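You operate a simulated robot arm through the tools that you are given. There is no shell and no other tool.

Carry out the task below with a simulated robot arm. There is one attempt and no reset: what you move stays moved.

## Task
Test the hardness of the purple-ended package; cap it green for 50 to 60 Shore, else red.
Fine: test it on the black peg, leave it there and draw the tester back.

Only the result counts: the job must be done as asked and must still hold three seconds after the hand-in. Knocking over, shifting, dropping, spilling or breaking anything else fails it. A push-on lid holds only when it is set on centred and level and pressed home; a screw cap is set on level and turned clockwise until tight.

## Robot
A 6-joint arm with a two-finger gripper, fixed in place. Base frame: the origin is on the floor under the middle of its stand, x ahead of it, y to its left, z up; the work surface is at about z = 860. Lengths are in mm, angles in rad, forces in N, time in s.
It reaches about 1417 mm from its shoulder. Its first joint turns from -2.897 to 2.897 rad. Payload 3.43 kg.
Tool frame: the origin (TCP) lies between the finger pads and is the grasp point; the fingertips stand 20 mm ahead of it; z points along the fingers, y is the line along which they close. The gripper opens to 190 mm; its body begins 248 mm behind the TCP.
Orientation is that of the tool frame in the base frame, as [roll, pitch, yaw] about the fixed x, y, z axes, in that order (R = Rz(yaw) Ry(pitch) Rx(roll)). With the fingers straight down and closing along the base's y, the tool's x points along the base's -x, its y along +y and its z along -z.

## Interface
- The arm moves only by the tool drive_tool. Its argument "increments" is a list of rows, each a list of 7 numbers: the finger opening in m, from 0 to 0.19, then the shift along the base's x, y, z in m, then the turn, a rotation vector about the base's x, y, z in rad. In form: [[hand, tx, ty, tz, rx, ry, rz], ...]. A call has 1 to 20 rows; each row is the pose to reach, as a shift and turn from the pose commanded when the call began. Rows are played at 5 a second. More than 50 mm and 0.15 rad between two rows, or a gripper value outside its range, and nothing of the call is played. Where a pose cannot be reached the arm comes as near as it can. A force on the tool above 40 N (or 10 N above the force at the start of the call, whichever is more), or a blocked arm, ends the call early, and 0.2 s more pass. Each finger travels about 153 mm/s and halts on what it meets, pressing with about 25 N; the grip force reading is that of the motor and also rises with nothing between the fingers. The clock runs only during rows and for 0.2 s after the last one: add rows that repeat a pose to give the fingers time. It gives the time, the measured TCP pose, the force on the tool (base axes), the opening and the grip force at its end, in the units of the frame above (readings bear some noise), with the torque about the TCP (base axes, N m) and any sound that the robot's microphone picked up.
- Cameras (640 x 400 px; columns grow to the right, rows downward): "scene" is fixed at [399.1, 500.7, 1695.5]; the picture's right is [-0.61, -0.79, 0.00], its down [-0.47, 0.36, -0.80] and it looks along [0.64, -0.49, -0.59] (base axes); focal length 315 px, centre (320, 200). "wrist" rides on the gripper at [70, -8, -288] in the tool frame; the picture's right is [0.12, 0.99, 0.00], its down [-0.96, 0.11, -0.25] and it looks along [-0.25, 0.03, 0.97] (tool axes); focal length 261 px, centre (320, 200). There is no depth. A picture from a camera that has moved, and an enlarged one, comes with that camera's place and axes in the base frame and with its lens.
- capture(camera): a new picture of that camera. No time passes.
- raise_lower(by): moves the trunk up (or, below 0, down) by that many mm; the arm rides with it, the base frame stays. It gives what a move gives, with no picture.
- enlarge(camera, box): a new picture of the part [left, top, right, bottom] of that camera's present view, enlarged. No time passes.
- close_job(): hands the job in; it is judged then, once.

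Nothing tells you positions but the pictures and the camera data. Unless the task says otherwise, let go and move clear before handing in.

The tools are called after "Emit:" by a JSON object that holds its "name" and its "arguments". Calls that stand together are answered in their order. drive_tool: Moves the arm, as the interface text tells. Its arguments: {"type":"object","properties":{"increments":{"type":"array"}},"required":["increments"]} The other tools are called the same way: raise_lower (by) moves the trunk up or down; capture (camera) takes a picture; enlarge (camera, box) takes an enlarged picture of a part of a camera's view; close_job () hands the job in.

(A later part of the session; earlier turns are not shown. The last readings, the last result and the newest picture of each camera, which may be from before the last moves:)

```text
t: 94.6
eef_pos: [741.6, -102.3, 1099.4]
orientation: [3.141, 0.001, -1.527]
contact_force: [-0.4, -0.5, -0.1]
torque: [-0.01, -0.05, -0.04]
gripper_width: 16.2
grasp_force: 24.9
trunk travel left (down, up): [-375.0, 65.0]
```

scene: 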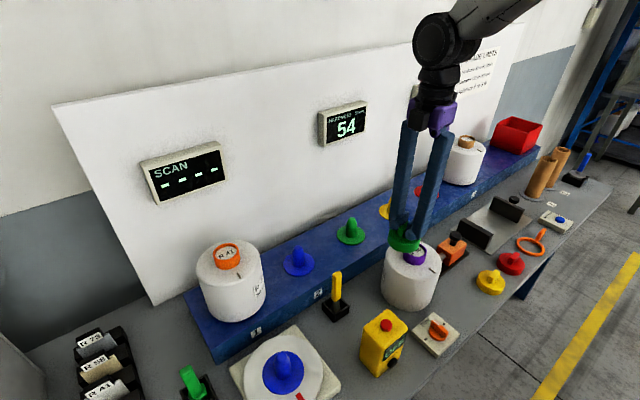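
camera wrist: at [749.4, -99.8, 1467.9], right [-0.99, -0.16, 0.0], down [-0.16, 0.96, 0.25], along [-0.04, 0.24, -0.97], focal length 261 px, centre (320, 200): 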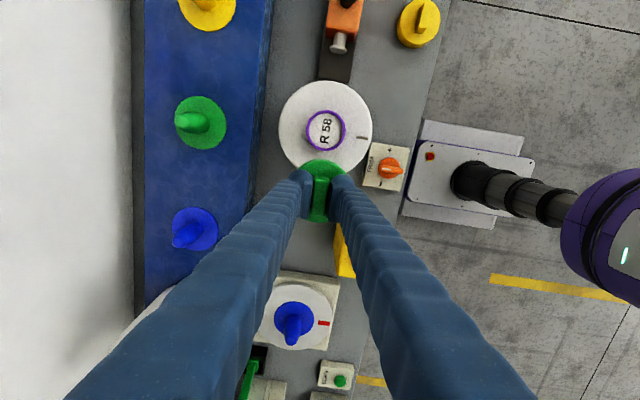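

Emit:
{"name": "enlarge", "arguments": {"camera": "scene", "box": [400, 230, 440, 266]}}

Emit:
{"name": "enlarge", "arguments": {"camera": "wrist", "box": [270, 115, 370, 215]}}

```text
11.11 times, centred on (420, 248) of scene
camera zoom: at [399.1, 500.7, 1695.5], right [-0.61, -0.79, 0.0], down [-0.47, 0.36, -0.8], along [0.64, -0.49, -0.59], focal length 3500 px, centre (-791, -333)
```

zoom: 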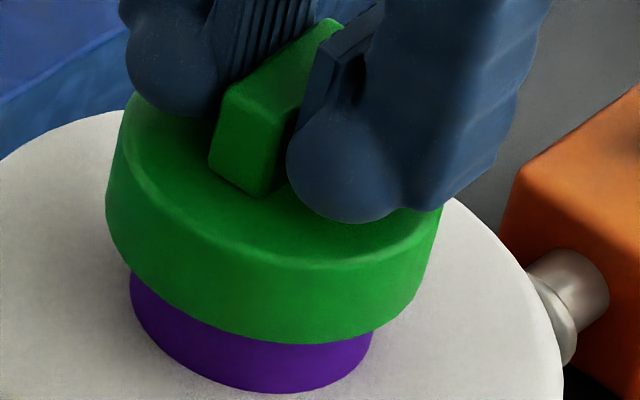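

```text
4.00 times, centred on (320, 165) of wrist
camera zoom: at [752.4, -172.7, 1388.2], right [-0.99, -0.16, 0.0], down [-0.16, 0.96, 0.25], along [-0.04, 0.24, -0.97], focal length 1043 px, centre (320, 340)
```

zoom: 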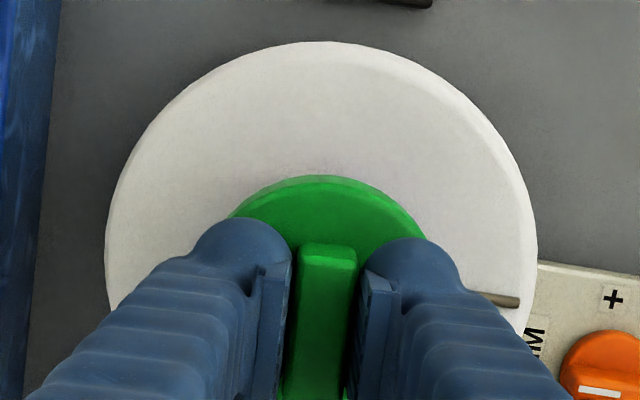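

The arm drifted about +1.7 mm in y while descending. I'll back up 4 mm, correct the y, and approach again.

Emit:
{"name": "drive_tool", "arguments": {"increments": [[0.005, 0.0, 0.0, 0.002, 0, 0, 0], [0.005, 0.0, 0.0, 0.004, 0, 0, 0], [0.005, 0.0002, -0.0015, 0.004, 0, 0, 0], [0.005, 0.0002, -0.0015, 0.004, 0, 0, 0]]}}

Emit:
{"name": "enlarge", "arguments": {"camera": "wrist", "box": [270, 115, 370, 215]}}

```text
t: 95.6
eef_pos: [740.1, -105.2, 1103.1]
orientation: [3.14, -0.001, -1.528]
contact_force: [0.1, -0.1, -0.2]
torque: [0.0, -0.01, -0.02]
gripper_width: 16.3
grasp_force: 25.0
trunk travel left (down, up): [-375.0, 65.0]
```

```text
4.00 times, centred on (320, 165) of wrist
camera zoom: at [752.1, -174.6, 1392.4], right [-0.99, -0.16, 0.0], down [-0.16, 0.96, 0.25], along [-0.04, 0.24, -0.97], focal length 1043 px, centre (320, 340)
```

zoom: 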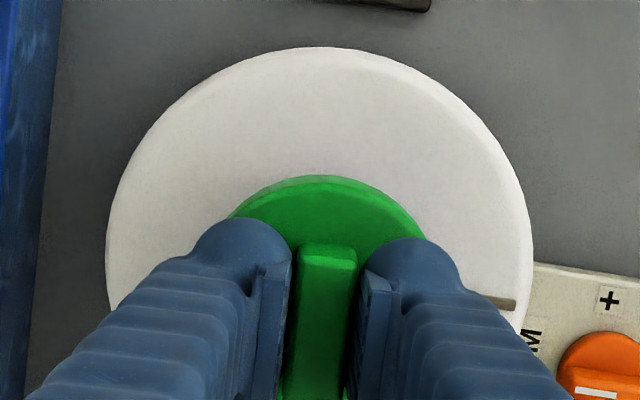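

Cap and ring are aligned again, with the camera at (752.1, -174.6). I'll lower in small steps and track drift and force.

Emit:
{"name": "drive_tool", "arguments": {"increments": [[0.005, 0.0003, 0.0, -0.001, 0, 0, 0], [0.005, 0.0003, 0.0, -0.002, 0, 0, 0], [0.005, 0.0003, 0.0, -0.003, 0, 0, 0], [0.005, 0.0003, 0.0, -0.003, 0, 0, 0]]}}

Emit:
{"name": "capture", "arguments": {"camera": "wrist"}}

Emit:
{"name": "drive_tool", "arguments": {"increments": [[0.005, 0.0, 0.0, -0.001, 0, 0, 0], [0.005, 0.0, 0.0, -0.002, 0, 0, 0], [0.005, 0.0, 0.0, -0.002, 0, 0, 0]]}}

Emit:
{"name": "enlarge", "arguments": {"camera": "wrist", "box": [270, 115, 370, 215]}}

Emit:
{"name": "enlarge", "arguments": {"camera": "scene", "box": [400, 230, 440, 266]}}

```text
t: 96.6
eef_pos: [741.2, -104.6, 1101.4]
orientation: [3.14, 0.0, -1.527]
contact_force: [-0.1, 0.0, 0.0]
torque: [-0.02, 0.03, 0.01]
gripper_width: 16.2
grasp_force: 25.0
trunk travel left (down, up): [-375.0, 65.0]
```

```text
taken
camera wrist: at [752.6, -174.3, 1390.0], right [-0.99, -0.16, 0.0], down [-0.16, 0.96, 0.25], along [-0.04, 0.24, -0.97], focal length 261 px, centre (320, 200)
```

wrist: 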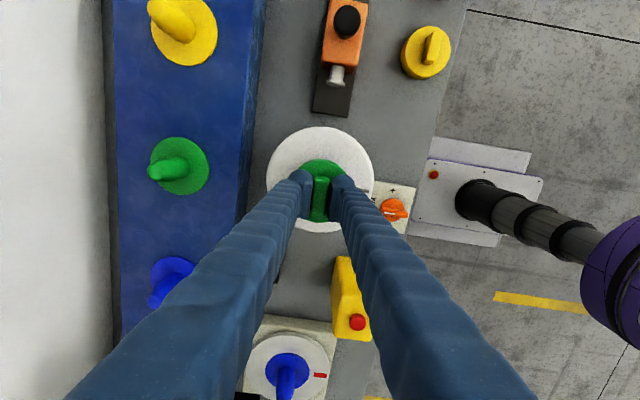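

```text
t: 97.4
eef_pos: [741.5, -104.9, 1099.1]
orientation: [3.137, 0.0, -1.527]
contact_force: [0.2, 0.4, 0.4]
torque: [-0.01, 0.03, 0.03]
gripper_width: 16.2
grasp_force: 24.7
trunk travel left (down, up): [-375.0, 65.0]
```

```text
4.00 times, centred on (320, 165) of wrist
camera zoom: at [752.4, -174.6, 1388.3], right [-0.99, -0.16, 0.0], down [-0.16, 0.96, 0.25], along [-0.04, 0.24, -0.97], focal length 1043 px, centre (320, 340)
```

zoom: 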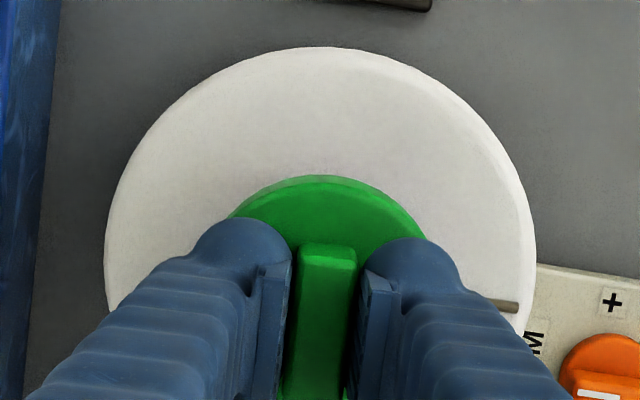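

```text
11.11 times, centred on (420, 248) of scene
camera zoom: at [399.1, 500.7, 1695.5], right [-0.61, -0.79, 0.0], down [-0.47, 0.36, -0.8], along [0.64, -0.49, -0.59], focal length 3500 px, centre (-791, -333)
```

zoom: 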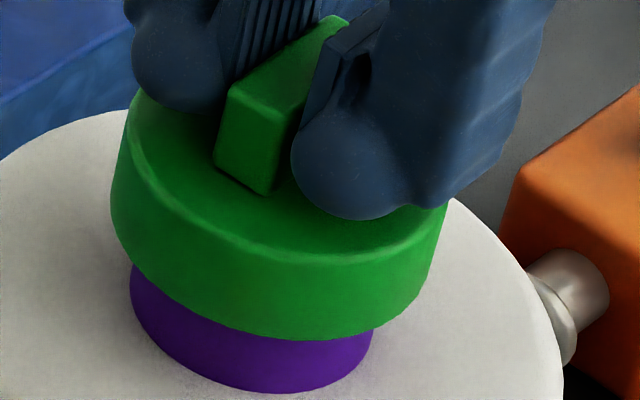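

Concentric in the scene view as well. Continuing down in small steps.

Emit:
{"name": "drive_tool", "arguments": {"increments": [[0.005, 0.0, 0.0, -0.001, 0, 0, 0], [0.005, 0.0, 0.0, -0.002, 0, 0, 0], [0.005, 0.0, 0.0, -0.002, 0, 0, 0]]}}

Emit:
{"name": "drive_tool", "arguments": {"increments": [[0.005, 0.0, 0.0, -0.001, 0, 0, 0], [0.005, 0.0, 0.0, -0.002, 0, 0, 0], [0.005, 0.0, 0.0, -0.002, 0, 0, 0]]}}

Emit:
{"name": "enlarge", "arguments": {"camera": "wrist", "box": [270, 115, 370, 215]}}

Emit:
{"name": "enlarge", "arguments": {"camera": "scene", "box": [400, 230, 440, 266]}}

```text
t: 98.2
eef_pos: [740.8, -103.4, 1098.3]
orientation: [3.141, 0.0, -1.528]
contact_force: [-0.2, -0.9, 0.4]
torque: [-0.04, 0.0, 0.0]
gripper_width: 16.1
grasp_force: 24.6
trunk travel left (down, up): [-375.0, 65.0]
```

```text
t: 99.0
eef_pos: [741.2, -104.3, 1095.9]
orientation: [-3.141, 0.002, -1.527]
contact_force: [-1.1, -0.7, -0.2]
torque: [0.01, 0.01, 0.0]
gripper_width: 16.0
grasp_force: 25.0
trunk travel left (down, up): [-375.0, 65.0]
```

```text
4.00 times, centred on (320, 165) of wrist
camera zoom: at [752.0, -175.1, 1384.0], right [-0.99, -0.16, 0.0], down [-0.16, 0.96, 0.25], along [-0.04, 0.24, -0.97], focal length 1043 px, centre (320, 340)
```

zoom: 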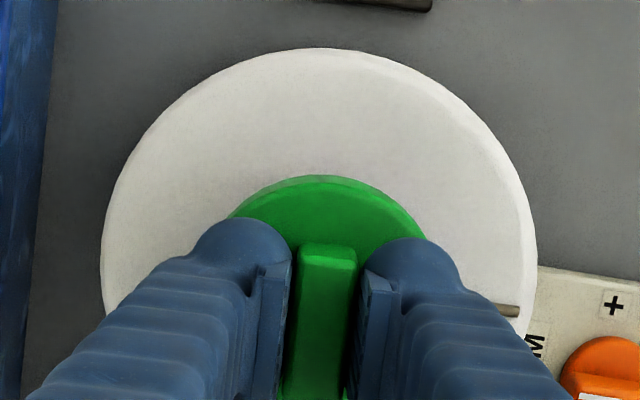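

```text
11.11 times, centred on (420, 248) of scene
camera zoom: at [399.1, 500.7, 1695.5], right [-0.61, -0.79, 0.0], down [-0.47, 0.36, -0.8], along [0.64, -0.49, -0.59], focal length 3500 px, centre (-791, -333)
```

zoom: 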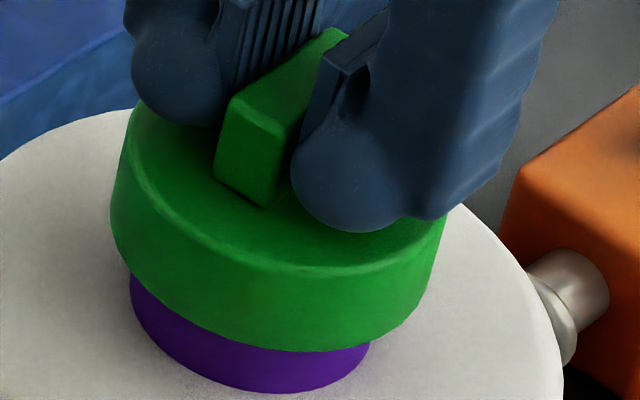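

The cap's lower edge should already be past the ring's top with no force, so it is going over the ring. I'll continue down.

Emit:
{"name": "drive_tool", "arguments": {"increments": [[0.005, 0.0, 0.0, -0.001, 0, 0, 0], [0.005, 0.0, 0.0, -0.002, 0, 0, 0], [0.005, 0.0, 0.0, -0.003, 0, 0, 0], [0.005, 0.0, 0.0, -0.003, 0, 0, 0]]}}

Emit:
{"name": "drive_tool", "arguments": {"increments": [[0.005, 0.0, 0.0, -0.001, 0, 0, 0], [0.005, 0.0, 0.0, -0.002, 0, 0, 0], [0.005, 0.0, 0.0, -0.003, 0, 0, 0], [0.005, 0.0, 0.0, -0.003, 0, 0, 0]]}}

Emit:
{"name": "enlarge", "arguments": {"camera": "wrist", "box": [270, 115, 370, 215]}}

Emit:
{"name": "enlarge", "arguments": {"camera": "scene", "box": [400, 230, 440, 266]}}

```text
t: 100.0
eef_pos: [741.7, -105.2, 1092.5]
orientation: [3.14, 0.001, -1.527]
contact_force: [-0.1, -0.1, -0.7]
torque: [-0.01, 0.05, 0.0]
gripper_width: 16.1
grasp_force: 24.9
trunk travel left (down, up): [-375.0, 65.0]
```

```text
t: 101.0
eef_pos: [742.7, -105.2, 1090.0]
orientation: [3.139, 0.001, -1.526]
contact_force: [-0.2, 0.6, 0.3]
torque: [0.02, 0.02, 0.0]
gripper_width: 16.4
grasp_force: 24.7
trunk travel left (down, up): [-375.0, 65.0]
```

```text
4.00 times, centred on (320, 165) of wrist
camera zoom: at [753.3, -176.0, 1378.3], right [-0.99, -0.16, 0.0], down [-0.16, 0.96, 0.25], along [-0.04, 0.24, -0.97], focal length 1043 px, centre (320, 340)
```

zoom: 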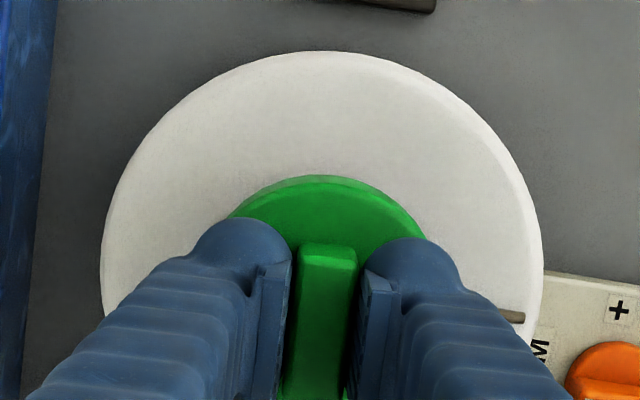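

```text
11.11 times, centred on (420, 248) of scene
camera zoom: at [399.1, 500.7, 1695.5], right [-0.61, -0.79, 0.0], down [-0.47, 0.36, -0.8], along [0.64, -0.49, -0.59], focal length 3500 px, centre (-791, -333)
```

zoom: 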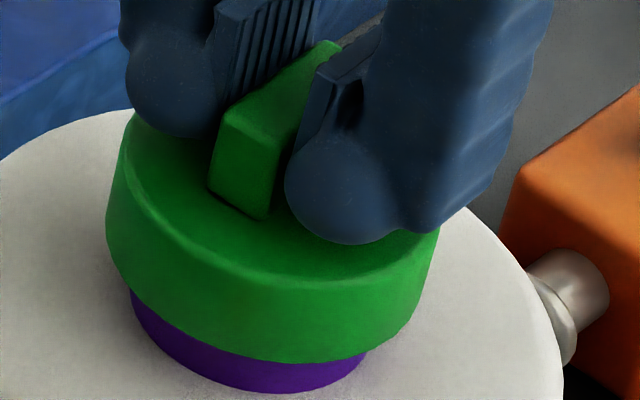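

Emit:
{"name": "drive_tool", "arguments": {"increments": [[0.005, -0.0003, 0.0004, -0.001, 0, 0, 0], [0.005, -0.0006, 0.0008, -0.002, 0, 0, 0], [0.005, -0.0006, 0.0008, -0.003, 0, 0, 0], [0.005, -0.0006, 0.0008, -0.003, 0, 0, 0]]}}

Emit:
{"name": "drive_tool", "arguments": {"increments": [[0.005, 0.0, 0.0, -0.001, 0, 0, 0], [0.005, 0.0, 0.0, -0.002, 0, 0, 0], [0.005, 0.0, 0.0, -0.003, 0, 0, 0], [0.005, 0.0, 0.0, -0.003, 0, 0, 0]]}}

Emit:
{"name": "enlarge", "arguments": {"camera": "wrist", "box": [270, 115, 370, 215]}}

Emit:
{"name": "enlarge", "arguments": {"camera": "scene", "box": [400, 230, 440, 266]}}

```text
t: 102.0
eef_pos: [741.1, -103.6, 1087.3]
orientation: [3.14, 0.001, -1.528]
contact_force: [0.7, -0.4, -0.5]
torque: [0.04, 0.02, 0.02]
gripper_width: 16.0
grasp_force: 24.9
trunk travel left (down, up): [-375.0, 65.0]
```

```text
t: 103.0
eef_pos: [740.1, -104.6, 1084.1]
orientation: [3.141, 0.001, -1.527]
contact_force: [-1.0, -0.6, -0.4]
torque: [0.02, -0.03, -0.02]
gripper_width: 16.2
grasp_force: 24.8
trunk travel left (down, up): [-375.0, 65.0]
```

```text
4.00 times, centred on (320, 165) of wrist
camera zoom: at [752.6, -174.4, 1371.8], right [-0.99, -0.16, 0.0], down [-0.16, 0.96, 0.25], along [-0.04, 0.24, -0.97], focal length 1043 px, centre (320, 340)
```

zoom: 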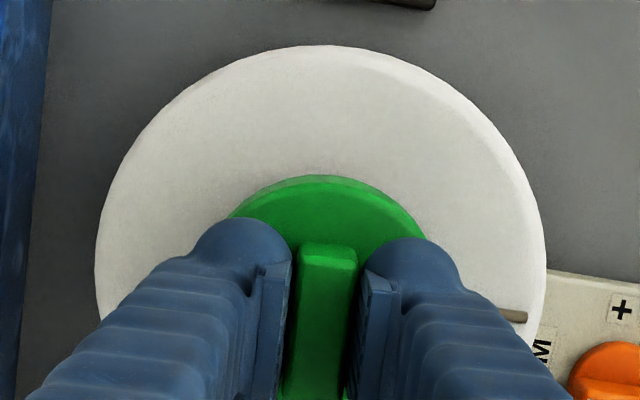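

```text
11.11 times, centred on (420, 248) of scene
camera zoom: at [399.1, 500.7, 1695.5], right [-0.61, -0.79, 0.0], down [-0.47, 0.36, -0.8], along [0.64, -0.49, -0.59], focal length 3500 px, centre (-791, -333)
```

zoom: 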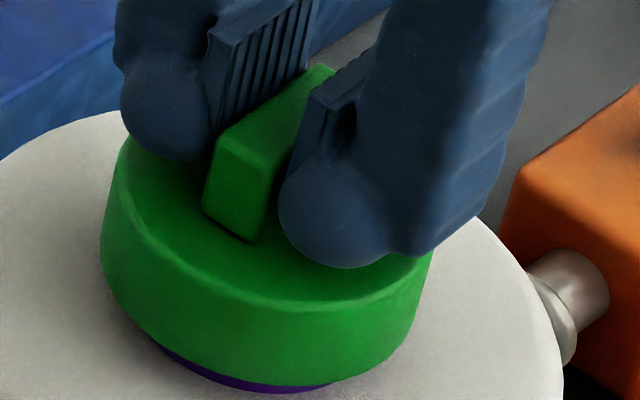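

Only a sliver of the purple ring is visible and there is still no resistance. I'll continue down to find the stop.

Emit:
{"name": "drive_tool", "arguments": {"increments": [[0.005, 0.0, 0.0, -0.001, 0, 0, 0], [0.005, 0.0, 0.0, -0.002, 0, 0, 0], [0.005, 0.0, 0.0, -0.003, 0, 0, 0], [0.005, 0.0, 0.0, -0.003, 0, 0, 0]]}}

Emit:
{"name": "drive_tool", "arguments": {"increments": [[0.005, 0.0, 0.0, -0.001, 0, 0, 0], [0.005, 0.0, 0.0, -0.002, 0, 0, 0], [0.005, 0.0, 0.0, -0.002, 0, 0, 0]]}}

Emit:
{"name": "enlarge", "arguments": {"camera": "scene", "box": [400, 230, 440, 266]}}

Emit:
{"name": "enlarge", "arguments": {"camera": "wrist", "box": [270, 115, 370, 215]}}

```text
t: 104.0
eef_pos: [740.3, -103.9, 1080.2]
orientation: [3.14, 0.001, -1.528]
contact_force: [0.1, 0.1, 0.1]
torque: [-0.01, 0.03, -0.02]
gripper_width: 16.1
grasp_force: 25.2
trunk travel left (down, up): [-375.0, 65.0]
```

```text
t: 104.8
eef_pos: [740.7, -102.7, 1078.0]
orientation: [3.14, 0.0, -1.528]
contact_force: [-0.4, 0.3, -1.0]
torque: [-0.01, -0.01, -0.04]
gripper_width: 16.3
grasp_force: 25.6
trunk travel left (down, up): [-375.0, 65.0]
```

```text
11.11 times, centred on (420, 248) of scene
camera zoom: at [399.1, 500.7, 1695.5], right [-0.61, -0.79, 0.0], down [-0.47, 0.36, -0.8], along [0.64, -0.49, -0.59], focal length 3500 px, centre (-791, -333)
```

zoom: 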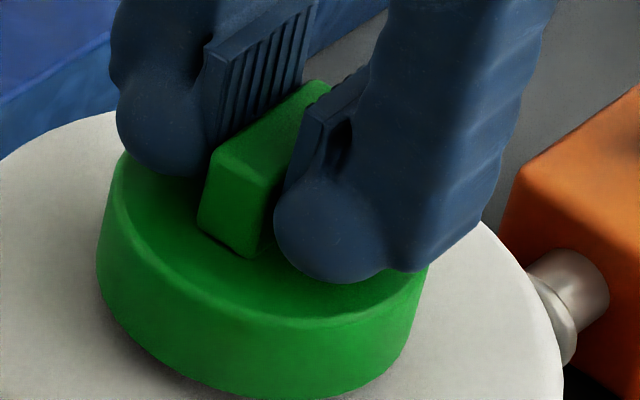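

```text
4.00 times, centred on (320, 165) of wrist
camera zoom: at [752.2, -173.6, 1367.1], right [-0.99, -0.16, 0.0], down [-0.16, 0.96, 0.25], along [-0.04, 0.24, -0.97], focal length 1043 px, centre (320, 340)
```

zoom: 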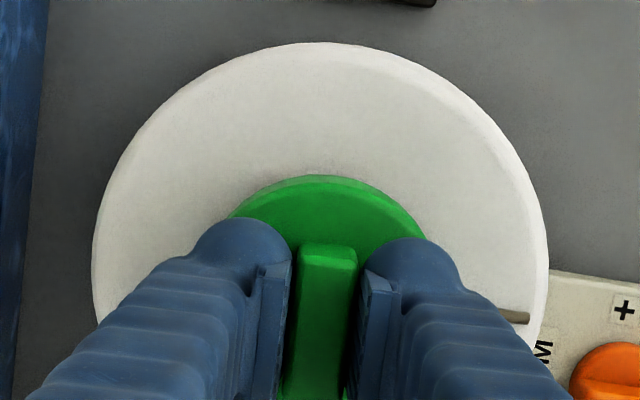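

Emit:
{"name": "drive_tool", "arguments": {"increments": [[0.005, 0.0, -0.0004, -0.001, 0, 0, 0], [0.005, 0.0, -0.0008, -0.002, 0, 0, 0], [0.005, 0.0, -0.0008, -0.002, 0, 0, 0]]}}

Emit:
{"name": "drive_tool", "arguments": {"increments": [[0.005, 0.0, 0.0, -0.001, 0, 0, 0], [0.005, 0.0, 0.0, -0.002, 0, 0, 0], [0.005, 0.0, 0.0, -0.002, 0, 0, 0]]}}

Emit:
{"name": "drive_tool", "arguments": {"increments": [[0.005, 0.0, 0.0, -0.001, 0, 0, 0], [0.005, 0.0, 0.0, -0.002, 0, 0, 0], [0.005, 0.0, 0.0, -0.002, 0, 0, 0]]}}

Emit:
{"name": "enlarge", "arguments": {"camera": "scene", "box": [400, 230, 440, 266]}}

Emit:
{"name": "enlarge", "arguments": {"camera": "wrist", "box": [270, 115, 370, 215]}}

```text
t: 105.6
eef_pos: [740.8, -104.2, 1078.9]
orientation: [-3.14, 0.0, -1.526]
contact_force: [0.2, 4.5, 11.1]
torque: [0.07, 0.03, 0.01]
gripper_width: 16.0
grasp_force: 25.0
trunk travel left (down, up): [-375.0, 65.0]
```

```text
t: 106.4
eef_pos: [741.4, -105.5, 1075.9]
orientation: [-3.14, 0.001, -1.527]
contact_force: [2.6, 5.5, 23.6]
torque: [0.05, -0.07, 0.0]
gripper_width: 15.8
grasp_force: 25.0
trunk travel left (down, up): [-375.0, 65.0]
```

```text
t: 107.2
eef_pos: [739.9, -105.4, 1073.8]
orientation: [-3.142, 0.001, -1.526]
contact_force: [2.3, -2.2, 24.6]
torque: [-0.07, -0.04, 0.02]
gripper_width: 16.3
grasp_force: 25.2
trunk travel left (down, up): [-375.0, 65.0]
```

```text
11.11 times, centred on (420, 248) of scene
camera zoom: at [399.1, 500.7, 1695.5], right [-0.61, -0.79, 0.0], down [-0.47, 0.36, -0.8], along [0.64, -0.49, -0.59], focal length 3500 px, centre (-791, -333)
```

zoom: 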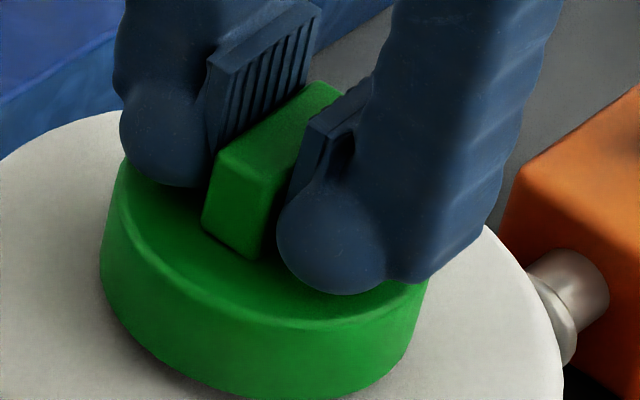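

```text
4.00 times, centred on (320, 165) of wrist
camera zoom: at [751.4, -175.5, 1362.3], right [-0.99, -0.16, 0.0], down [-0.16, 0.96, 0.25], along [-0.04, 0.24, -0.97], focal length 1043 px, centre (320, 340)
```

zoom: 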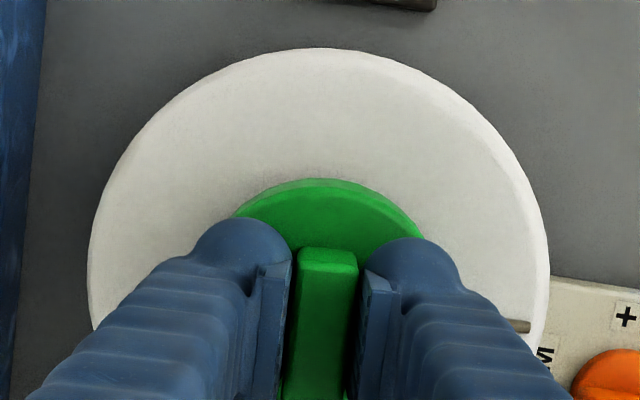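

Contact began near TCP z=1077 and the force has levelled at about 24 N, with the fingers sliding down the tab. I'll check how far the cap has gone on.

Emit:
{"name": "enlarge", "arguments": {"camera": "scene", "box": [395, 235, 445, 285]}}

Emit:
{"name": "enlarge", "arguments": {"camera": "scene", "box": [370, 210, 470, 320]}}

```text
8.00 times, centred on (420, 260) of scene
camera zoom: at [399.1, 500.7, 1695.5], right [-0.61, -0.79, 0.0], down [-0.47, 0.36, -0.8], along [0.64, -0.49, -0.59], focal length 2520 px, centre (-480, -280)
```

zoom: 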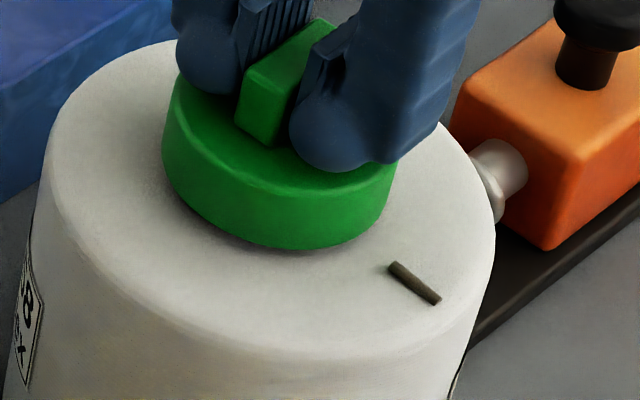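

```text
3.64 times, centred on (420, 265) of scene
camera zoom: at [399.1, 500.7, 1695.5], right [-0.61, -0.79, 0.0], down [-0.47, 0.36, -0.8], along [0.64, -0.49, -0.59], focal length 1145 px, centre (-44, -36)
```

zoom: 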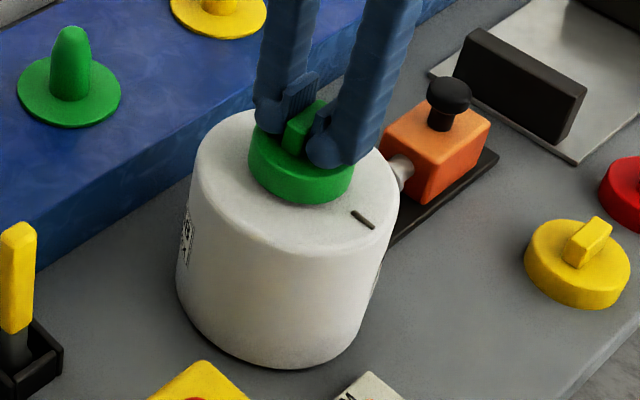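

The cap is level and nearly down. I'll keep pressing in small steps so the fingertips bear on the disc, watching the force.

Emit:
{"name": "drive_tool", "arguments": {"increments": [[0.005, 0.0, 0.0, -0.001, 0, 0, 0], [0.005, 0.0, 0.0, -0.002, 0, 0, 0], [0.005, 0.0, 0.0, -0.002, 0, 0, 0]]}}

Emit:
{"name": "drive_tool", "arguments": {"increments": [[0.005, 0.0, 0.0, -0.001, 0, 0, 0], [0.005, 0.0, 0.0, -0.002, 0, 0, 0], [0.005, 0.0, 0.0, -0.002, 0, 0, 0]]}}

Emit:
{"name": "enlarge", "arguments": {"camera": "scene", "box": [395, 235, 445, 285]}}

```text
t: 108.0
eef_pos: [740.1, -105.2, 1071.0]
orientation: [-3.141, 0.001, -1.528]
contact_force: [0.5, 1.7, 24.1]
torque: [0.03, 0.01, -0.02]
gripper_width: 16.2
grasp_force: 24.9
trunk travel left (down, up): [-375.0, 65.0]
```

```text
t: 108.8
eef_pos: [741.6, -105.6, 1070.6]
orientation: [-3.14, -0.001, -1.527]
contact_force: [2.6, -0.2, 35.7]
torque: [0.01, 0.02, 0.0]
gripper_width: 16.3
grasp_force: 25.0
trunk travel left (down, up): [-375.0, 65.0]
```

```text
8.00 times, centred on (420, 260) of scene
camera zoom: at [399.1, 500.7, 1695.5], right [-0.61, -0.79, 0.0], down [-0.47, 0.36, -0.8], along [0.64, -0.49, -0.59], focal length 2520 px, centre (-480, -280)
```

zoom: 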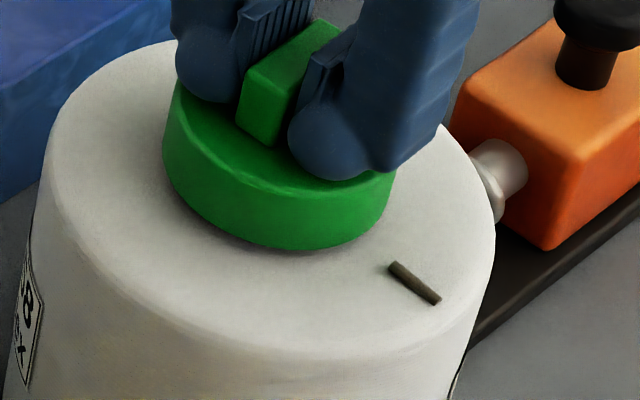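

The force is 36 N, with no movement and no click reported. I'll press a little harder in small increments.

Emit:
{"name": "drive_tool", "arguments": {"increments": [[0.005, 0.0, 0.0, -0.001, 0, 0, 0], [0.005, 0.0, 0.0, -0.001, 0, 0, 0]]}}

Emit:
{"name": "drive_tool", "arguments": {"increments": [[0.005, 0.0, 0.0, -0.001, 0, 0, 0], [0.005, 0.0, 0.0, -0.001, 0, 0, 0]]}}

Emit:
{"name": "enlarge", "arguments": {"camera": "scene", "box": [395, 235, 445, 285]}}

```text
t: 109.4
eef_pos: [740.1, -106.0, 1069.7]
orientation: [-3.139, -0.004, -1.526]
contact_force: [-6.7, -0.9, 15.1]
torque: [-0.01, 0.2, 0.03]
gripper_width: 16.1
grasp_force: 25.0
trunk travel left (down, up): [-375.0, 65.0]
stopped in row 2: the force on the tool passed its limit at 47 N (the readings are from after the stop); the commanded pose is now the measured one
```

```text
t: 110.0
eef_pos: [740.5, -104.9, 1070.5]
orientation: [-3.136, -0.002, -1.526]
contact_force: [-4.7, 1.1, 27.8]
torque: [0.07, 0.23, 0.01]
gripper_width: 16.1
grasp_force: 24.7
trunk travel left (down, up): [-375.0, 65.0]
```

```text
8.00 times, centred on (420, 260) of scene
camera zoom: at [399.1, 500.7, 1695.5], right [-0.61, -0.79, 0.0], down [-0.47, 0.36, -0.8], along [0.64, -0.49, -0.59], focal length 2520 px, centre (-480, -280)
```

zoom: 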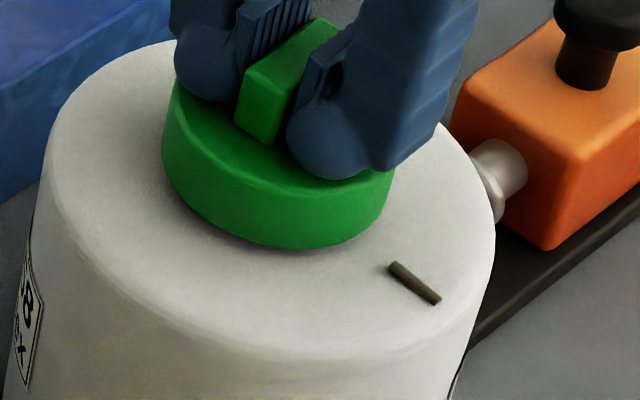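

The cap is firm at up to 47 N without moving further, so it may be at its stop. I'll relax and tug gently upward to see whether it is retained on the ring.

Emit:
{"name": "drive_tool", "arguments": {"increments": [[0.005, 0.0, 0.0, 0.001, 0, 0, 0], [0.005, 0.0, 0.0, 0.002, 0, 0, 0], [0.005, 0.0, 0.0, 0.002, 0, 0, 0]]}}

Emit:
{"name": "drive_tool", "arguments": {"increments": [[0.005, 0.0, 0.0, 0.001, 0, 0, 0], [0.005, 0.0, 0.0, 0.001, 0, 0, 0]]}}

Emit:
{"name": "drive_tool", "arguments": {"increments": [[0.005, 0.0, 0.0, 0.001, 0, 0, 0], [0.005, 0.0, 0.0, 0.001, 0, 0, 0]]}}

Emit:
{"name": "enlarge", "arguments": {"camera": "scene", "box": [395, 235, 445, 285]}}

```text
t: 110.8
eef_pos: [741.8, -106.3, 1070.2]
orientation: [-3.14, -0.001, -1.527]
contact_force: [-2.6, 0.0, 14.8]
torque: [-0.04, 0.07, 0.01]
gripper_width: 16.3
grasp_force: 25.1
trunk travel left (down, up): [-375.0, 65.0]
```

```text
t: 111.4
eef_pos: [740.2, -105.6, 1070.1]
orientation: [-3.141, 0.0, -1.528]
contact_force: [0.5, -0.8, 1.5]
torque: [-0.01, -0.02, -0.01]
gripper_width: 16.2
grasp_force: 24.8
trunk travel left (down, up): [-375.0, 65.0]
```

```text
t: 112.0
eef_pos: [741.3, -104.8, 1072.0]
orientation: [-3.139, 0.0, -1.528]
contact_force: [0.6, 1.1, 0.5]
torque: [-0.02, -0.03, 0.02]
gripper_width: 16.3
grasp_force: 24.6
trunk travel left (down, up): [-375.0, 65.0]
```

```text
8.00 times, centred on (420, 260) of scene
camera zoom: at [399.1, 500.7, 1695.5], right [-0.61, -0.79, 0.0], down [-0.47, 0.36, -0.8], along [0.64, -0.49, -0.59], focal length 2520 px, centre (-480, -280)
```

zoom: 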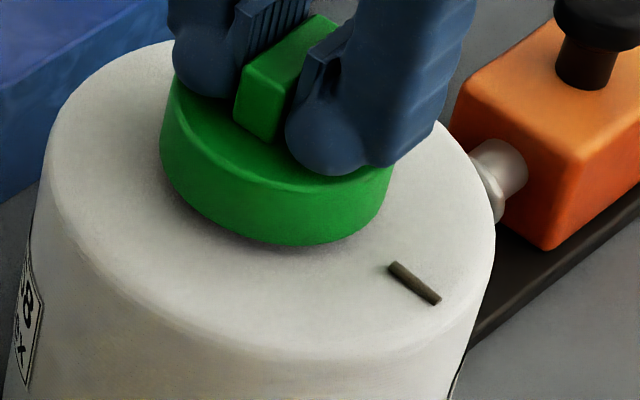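

The cap follows the fingers up with almost no force, so it isn't latched. I'll seat it again lightly and turn it clockwise a little, watching torque and height, to learn whether it threads.

Emit:
{"name": "drive_tool", "arguments": {"increments": [[0.005, 0.0, 0.0, -0.001, 0, 0, 0], [0.005, 0.0, 0.0, -0.002, 0, 0, 0], [0.005, 0.0, 0.0, -0.003, 0, 0, 0], [0.005, 0.0, 0.0, -0.003, 0, 0, 0]]}}

Emit:
{"name": "enlarge", "arguments": {"camera": "wrist", "box": [270, 115, 370, 215]}}

Emit:
{"name": "enlarge", "arguments": {"camera": "scene", "box": [400, 230, 440, 266]}}

```text
t: 113.0
eef_pos: [741.0, -105.3, 1069.8]
orientation: [-3.137, -0.003, -1.527]
contact_force: [1.2, 2.9, 19.5]
torque: [0.08, 0.05, -0.02]
gripper_width: 16.4
grasp_force: 24.9
trunk travel left (down, up): [-375.0, 65.0]
```

```text
4.00 times, centred on (320, 165) of wrist
camera zoom: at [751.4, -175.4, 1358.8], right [-0.99, -0.16, 0.0], down [-0.16, 0.96, 0.25], along [-0.04, 0.24, -0.97], focal length 1043 px, centre (320, 340)
```

zoom: 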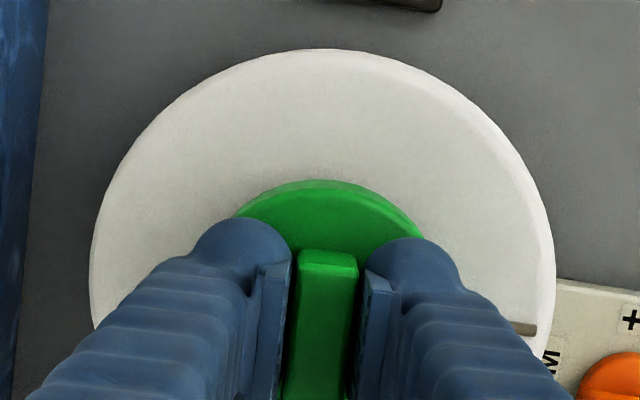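

```text
11.11 times, centred on (420, 248) of scene
camera zoom: at [399.1, 500.7, 1695.5], right [-0.61, -0.79, 0.0], down [-0.47, 0.36, -0.8], along [0.64, -0.49, -0.59], focal length 3500 px, centre (-791, -333)
```

zoom: 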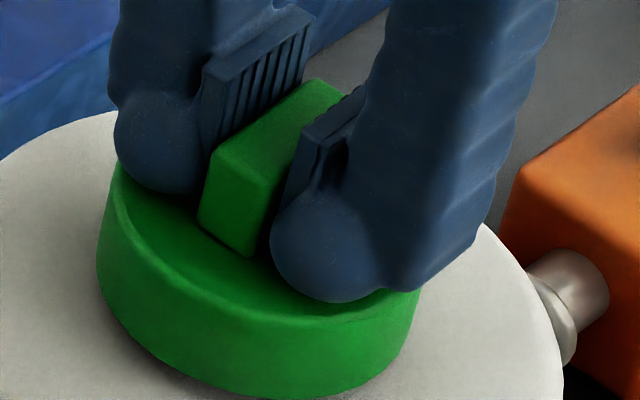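

I'll turn the cap clockwise about 0.6 rad with light downward pressure and look for a torque response.

Emit:
{"name": "drive_tool", "arguments": {"increments": [[0.005, 0.0, 0.0, 0.0, 0, 0, -0.08], [0.005, 0.0, 0.0, 0.0, 0, 0, -0.2], [0.005, 0.0, 0.0, 0.0, 0, 0, -0.32], [0.005, 0.0, 0.0, 0.0, 0, 0, -0.44], [0.005, 0.0, 0.0, 0.0, 0, 0, -0.56], [0.005, 0.0, 0.0, 0.0, 0, 0, -0.6]]}}

Emit:
{"name": "enlarge", "arguments": {"camera": "scene", "box": [370, 210, 470, 320]}}

Emit:
{"name": "enlarge", "arguments": {"camera": "wrist", "box": [250, 95, 390, 235]}}

```text
t: 114.4
eef_pos: [741.6, -105.5, 1068.8]
orientation: [-3.139, 0.001, -2.13]
contact_force: [-0.5, 1.1, 31.1]
torque: [0.06, 0.1, -0.01]
gripper_width: 16.1
grasp_force: 25.1
trunk travel left (down, up): [-375.0, 65.0]
```

```text
3.64 times, centred on (420, 265) of scene
camera zoom: at [399.1, 500.7, 1695.5], right [-0.61, -0.79, 0.0], down [-0.47, 0.36, -0.8], along [0.64, -0.49, -0.59], focal length 1145 px, centre (-44, -36)
```

zoom: 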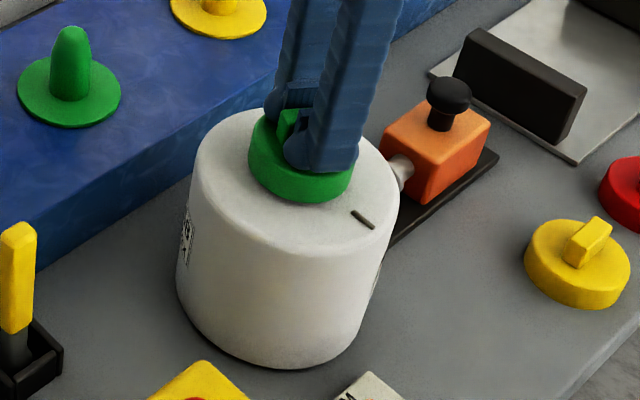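

```text
2.86 times, centred on (320, 165) of wrist
camera zoom: at [709.0, -170.0, 1358.4], right [-0.91, 0.42, 0.0], down [0.41, 0.88, 0.25], along [0.11, 0.22, -0.97], focal length 745 px, centre (320, 300)
```

zoom: 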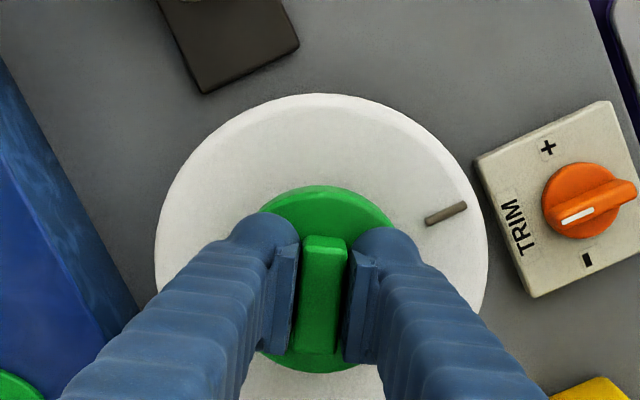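

The cap turns freely with no torque, so it does not act like a thread. It is probably a push-on fit that isn't pressed home yet, so I'll build up downward force in small steps and listen for a click.

Emit:
{"name": "drive_tool", "arguments": {"increments": [[0.005, 0.0, 0.0, -0.0005, 0, 0, 0], [0.005, 0.0, 0.0, -0.0005, 0, 0, 0]]}}

Emit:
{"name": "drive_tool", "arguments": {"increments": [[0.005, 0.0, 0.0, -0.0005, 0, 0, 0], [0.005, 0.0, 0.0, -0.0005, 0, 0, 0]]}}

Emit:
{"name": "drive_tool", "arguments": {"increments": [[0.005, 0.0, 0.0, -0.0005, 0, 0, 0], [0.005, 0.0, 0.0, -0.0005, 0, 0, 0]]}}

Emit:
{"name": "enlarge", "arguments": {"camera": "scene", "box": [395, 235, 445, 285]}}

```text
t: 115.0
eef_pos: [741.2, -107.3, 1070.1]
orientation: [-3.14, 0.0, -2.128]
contact_force: [-0.3, 2.8, 32.9]
torque: [0.1, 0.09, 0.04]
gripper_width: 16.0
grasp_force: 25.1
trunk travel left (down, up): [-375.0, 65.0]
```

```text
t: 115.8
eef_pos: [740.0, -106.0, 1069.8]
orientation: [-3.136, -0.001, -2.125]
contact_force: [-7.4, -0.4, 16.7]
torque: [-0.02, 0.32, 0.04]
gripper_width: 15.8
grasp_force: 24.9
trunk travel left (down, up): [-375.0, 65.0]
stopped in row 2: the force on the tool passed its limit at 44 N (the readings are from after the stop); the commanded pose is now the measured one
```

```text
t: 116.4
eef_pos: [740.8, -106.8, 1068.8]
orientation: [-3.136, -0.001, -2.127]
contact_force: [-6.0, 0.8, 30.9]
torque: [0.12, 0.29, 0.04]
gripper_width: 16.4
grasp_force: 25.1
trunk travel left (down, up): [-375.0, 65.0]
```

```text
8.00 times, centred on (420, 260) of scene
camera zoom: at [399.1, 500.7, 1695.5], right [-0.61, -0.79, 0.0], down [-0.47, 0.36, -0.8], along [0.64, -0.49, -0.59], focal length 2520 px, centre (-480, -280)
```

zoom: 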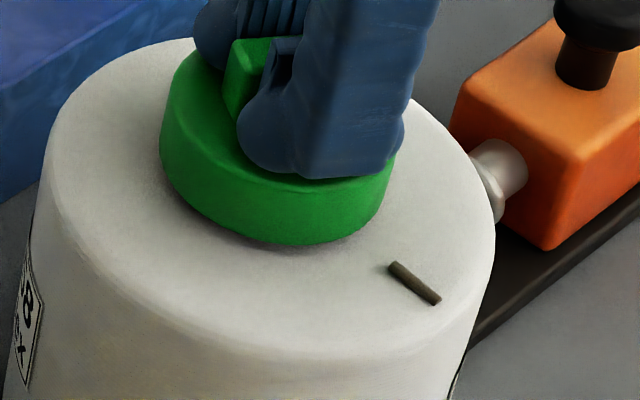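

Pressing to 44 N gives no further travel and no click, so the cap may be slightly off-centre. I'll relax, let go so it rests on the ring, and look at it from above to measure its centring.

Emit:
{"name": "drive_tool", "arguments": {"increments": [[0.005, 0.0, 0.0, 0.001, 0, 0, 0], [0.005, 0.0, 0.0, 0.002, 0, 0, 0], [0.005, 0.0, 0.0, 0.0025, 0, 0, 0], [0.005, 0.0, 0.0, 0.0025, 0, 0, 0]]}}

Emit:
{"name": "drive_tool", "arguments": {"increments": [[0.02, 0.0, 0.0, 0.0, 0, 0, 0], [0.035, 0.0, 0.0, 0.0, 0, 0, 0], [0.05, 0.0, 0.0, 0.0, 0, 0, 0], [0.05, 0.0, 0.0, 0.0, 0, 0, 0], [0.05, 0.0, 0.0, 0.02, 0, 0, 0], [0.05, 0.0, 0.0, 0.05, 0, 0, 0], [0.06, 0.0, 0.0, 0.08, 0, 0, 0], [0.08, 0.0, 0.0, 0.11, 0, 0, 0], [0.08, 0.0, 0.0, 0.11, 0, 0, 0]]}}

Emit:
{"name": "capture", "arguments": {"camera": "wrist"}}

Emit:
{"name": "enlarge", "arguments": {"camera": "wrist", "box": [260, 110, 380, 230]}}

Emit:
{"name": "enlarge", "arguments": {"camera": "scene", "box": [395, 235, 445, 285]}}

```text
t: 117.4
eef_pos: [742.1, -106.8, 1070.5]
orientation: [-3.137, 0.0, -2.124]
contact_force: [-2.7, -1.6, 4.9]
torque: [0.02, 0.04, 0.01]
gripper_width: 16.0
grasp_force: 24.6
trunk travel left (down, up): [-375.0, 65.0]
```

```text
t: 119.4
eef_pos: [740.1, -105.9, 1178.9]
orientation: [-3.138, -0.001, -2.125]
contact_force: [-0.3, 0.0, 0.0]
torque: [-0.02, 0.01, -0.03]
gripper_width: 80.1
grasp_force: 0.0
trunk travel left (down, up): [-375.0, 65.0]
```

```text
taken
camera wrist: at [710.6, -170.6, 1467.4], right [-0.91, 0.42, 0.0], down [0.41, 0.88, 0.25], along [0.11, 0.22, -0.97], focal length 261 px, centre (320, 200)
```

wrist: 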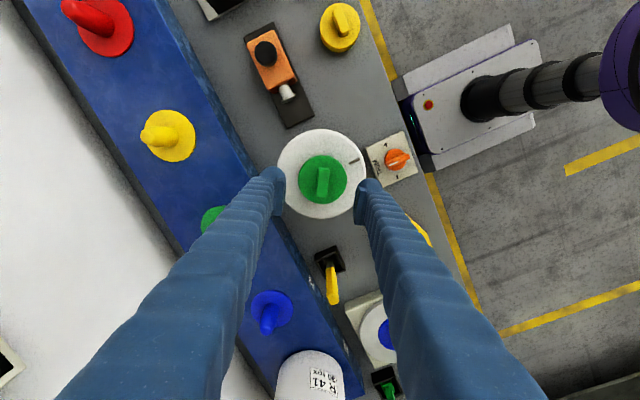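

```text
3.33 times, centred on (320, 170) of wrist
camera zoom: at [710.6, -170.6, 1467.4], right [-0.91, 0.42, 0.0], down [0.41, 0.88, 0.25], along [0.11, 0.22, -0.97], focal length 869 px, centre (320, 300)
```

zoom: 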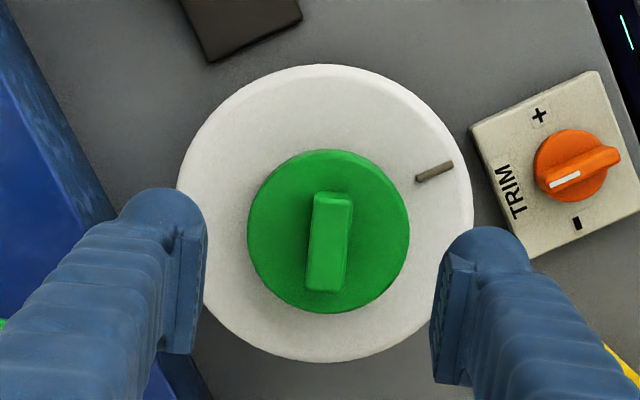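

```text
8.00 times, centred on (420, 260) of scene
camera zoom: at [399.1, 500.7, 1695.5], right [-0.61, -0.79, 0.0], down [-0.47, 0.36, -0.8], along [0.64, -0.49, -0.59], focal length 2520 px, centre (-480, -280)
```

zoom: 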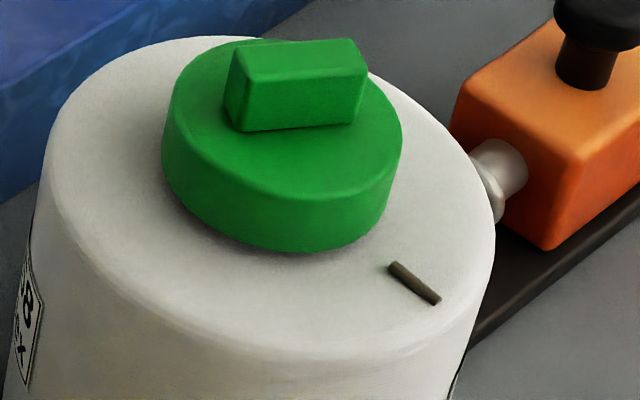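

The cap rests level on the ring. I'll zoom on the edges of the cap and package to measure how far off-centre it is.

Emit:
{"name": "enlarge", "arguments": {"camera": "wrist", "box": [289, 122, 353, 162]}}

Emit:
{"name": "enlarge", "arguments": {"camera": "wrist", "box": [289, 190, 353, 230]}}

Emit:
{"name": "enlarge", "arguments": {"camera": "wrist", "box": [265, 155, 329, 195]}}

Emit:
{"name": "enlarge", "arguments": {"camera": "wrist", "box": [320, 155, 384, 195]}}

```text
10.00 times, centred on (321, 142) of wrist
camera zoom: at [710.6, -170.6, 1467.4], right [-0.91, 0.42, 0.0], down [0.41, 0.88, 0.25], along [0.11, 0.22, -0.97], focal length 2606 px, centre (310, 780)
```

zoom: 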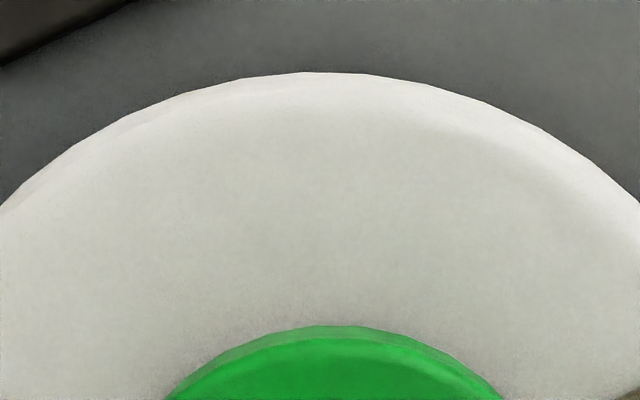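

```text
10.00 times, centred on (321, 210) of wrist
camera zoom: at [710.6, -170.6, 1467.4], right [-0.91, 0.42, 0.0], down [0.41, 0.88, 0.25], along [0.11, 0.22, -0.97], focal length 2606 px, centre (310, 100)
```

zoom: 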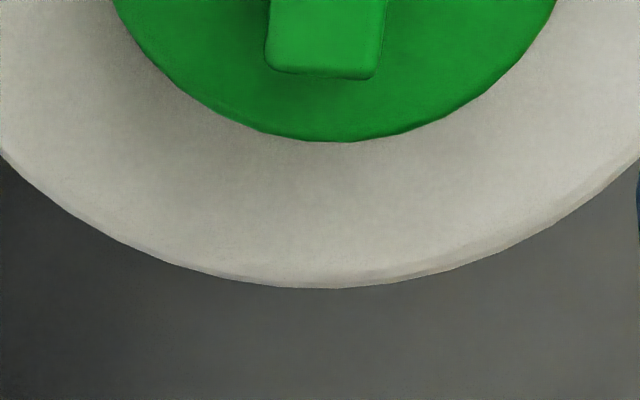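

```text
10.00 times, centred on (297, 175) of wrist
camera zoom: at [710.6, -170.6, 1467.4], right [-0.91, 0.42, 0.0], down [0.41, 0.88, 0.25], along [0.11, 0.22, -0.97], focal length 2606 px, centre (550, 450)
```

zoom: 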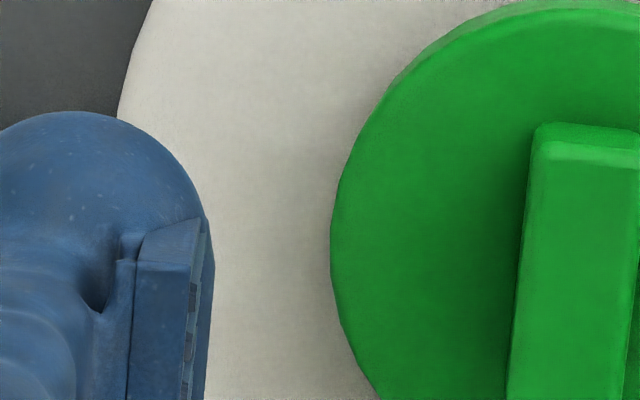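

```text
10.00 times, centred on (352, 175) of wrist
camera zoom: at [710.6, -170.6, 1467.4], right [-0.91, 0.42, 0.0], down [0.41, 0.88, 0.25], along [0.11, 0.22, -0.97], focal length 2606 px, centre (0, 450)
```

zoom: 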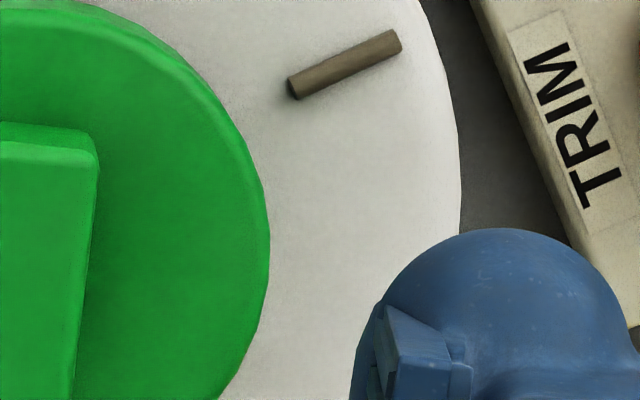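

The cap sits about 1.1 mm right and 1.0 mm forward (camera frame) of the package axis, roughly 1.5 mm off-centre. I'll regrip it with the TCP aligned to the package axis so I can re-centre it before pressing.

Emit:
{"name": "drive_tool", "arguments": {"increments": [[0.06, -0.0013, 0.0034, -0.02, 0, 0, 0], [0.05, -0.0013, 0.0034, -0.05, 0, 0, 0], [0.045, -0.0013, 0.0034, -0.08, 0, 0, 0], [0.045, -0.0013, 0.0034, -0.098, 0, 0, 0], [0.045, -0.0013, 0.0034, -0.104, 0, 0, 0], [0.045, -0.0013, 0.0034, -0.104, 0, 0, 0]]}}

Emit:
{"name": "enlarge", "arguments": {"camera": "wrist", "box": [260, 110, 380, 230]}}

Emit:
{"name": "enlarge", "arguments": {"camera": "scene", "box": [395, 235, 445, 285]}}

```text
t: 120.8
eef_pos: [741.7, -102.2, 1075.3]
orientation: [-3.137, 0.0, -2.126]
contact_force: [0.1, 0.5, -0.8]
torque: [-0.05, 0.04, 0.02]
gripper_width: 44.9
grasp_force: 0.0
trunk travel left (down, up): [-375.0, 65.0]
```

```text
3.33 times, centred on (320, 170) of wrist
camera zoom: at [710.8, -166.6, 1364.5], right [-0.91, 0.42, 0.0], down [0.41, 0.88, 0.25], along [0.11, 0.22, -0.97], focal length 869 px, centre (320, 300)
```

zoom: 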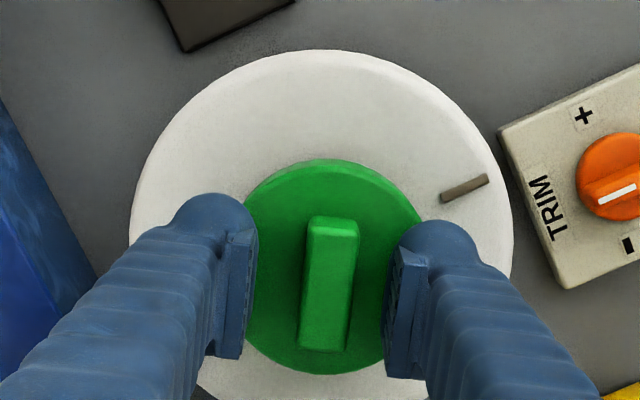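

```text
8.00 times, centred on (420, 260) of scene
camera zoom: at [399.1, 500.7, 1695.5], right [-0.61, -0.79, 0.0], down [-0.47, 0.36, -0.8], along [0.64, -0.49, -0.59], focal length 2520 px, centre (-480, -280)
```

zoom: 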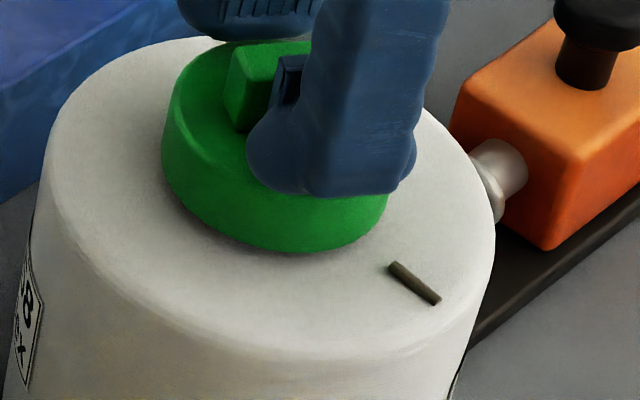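

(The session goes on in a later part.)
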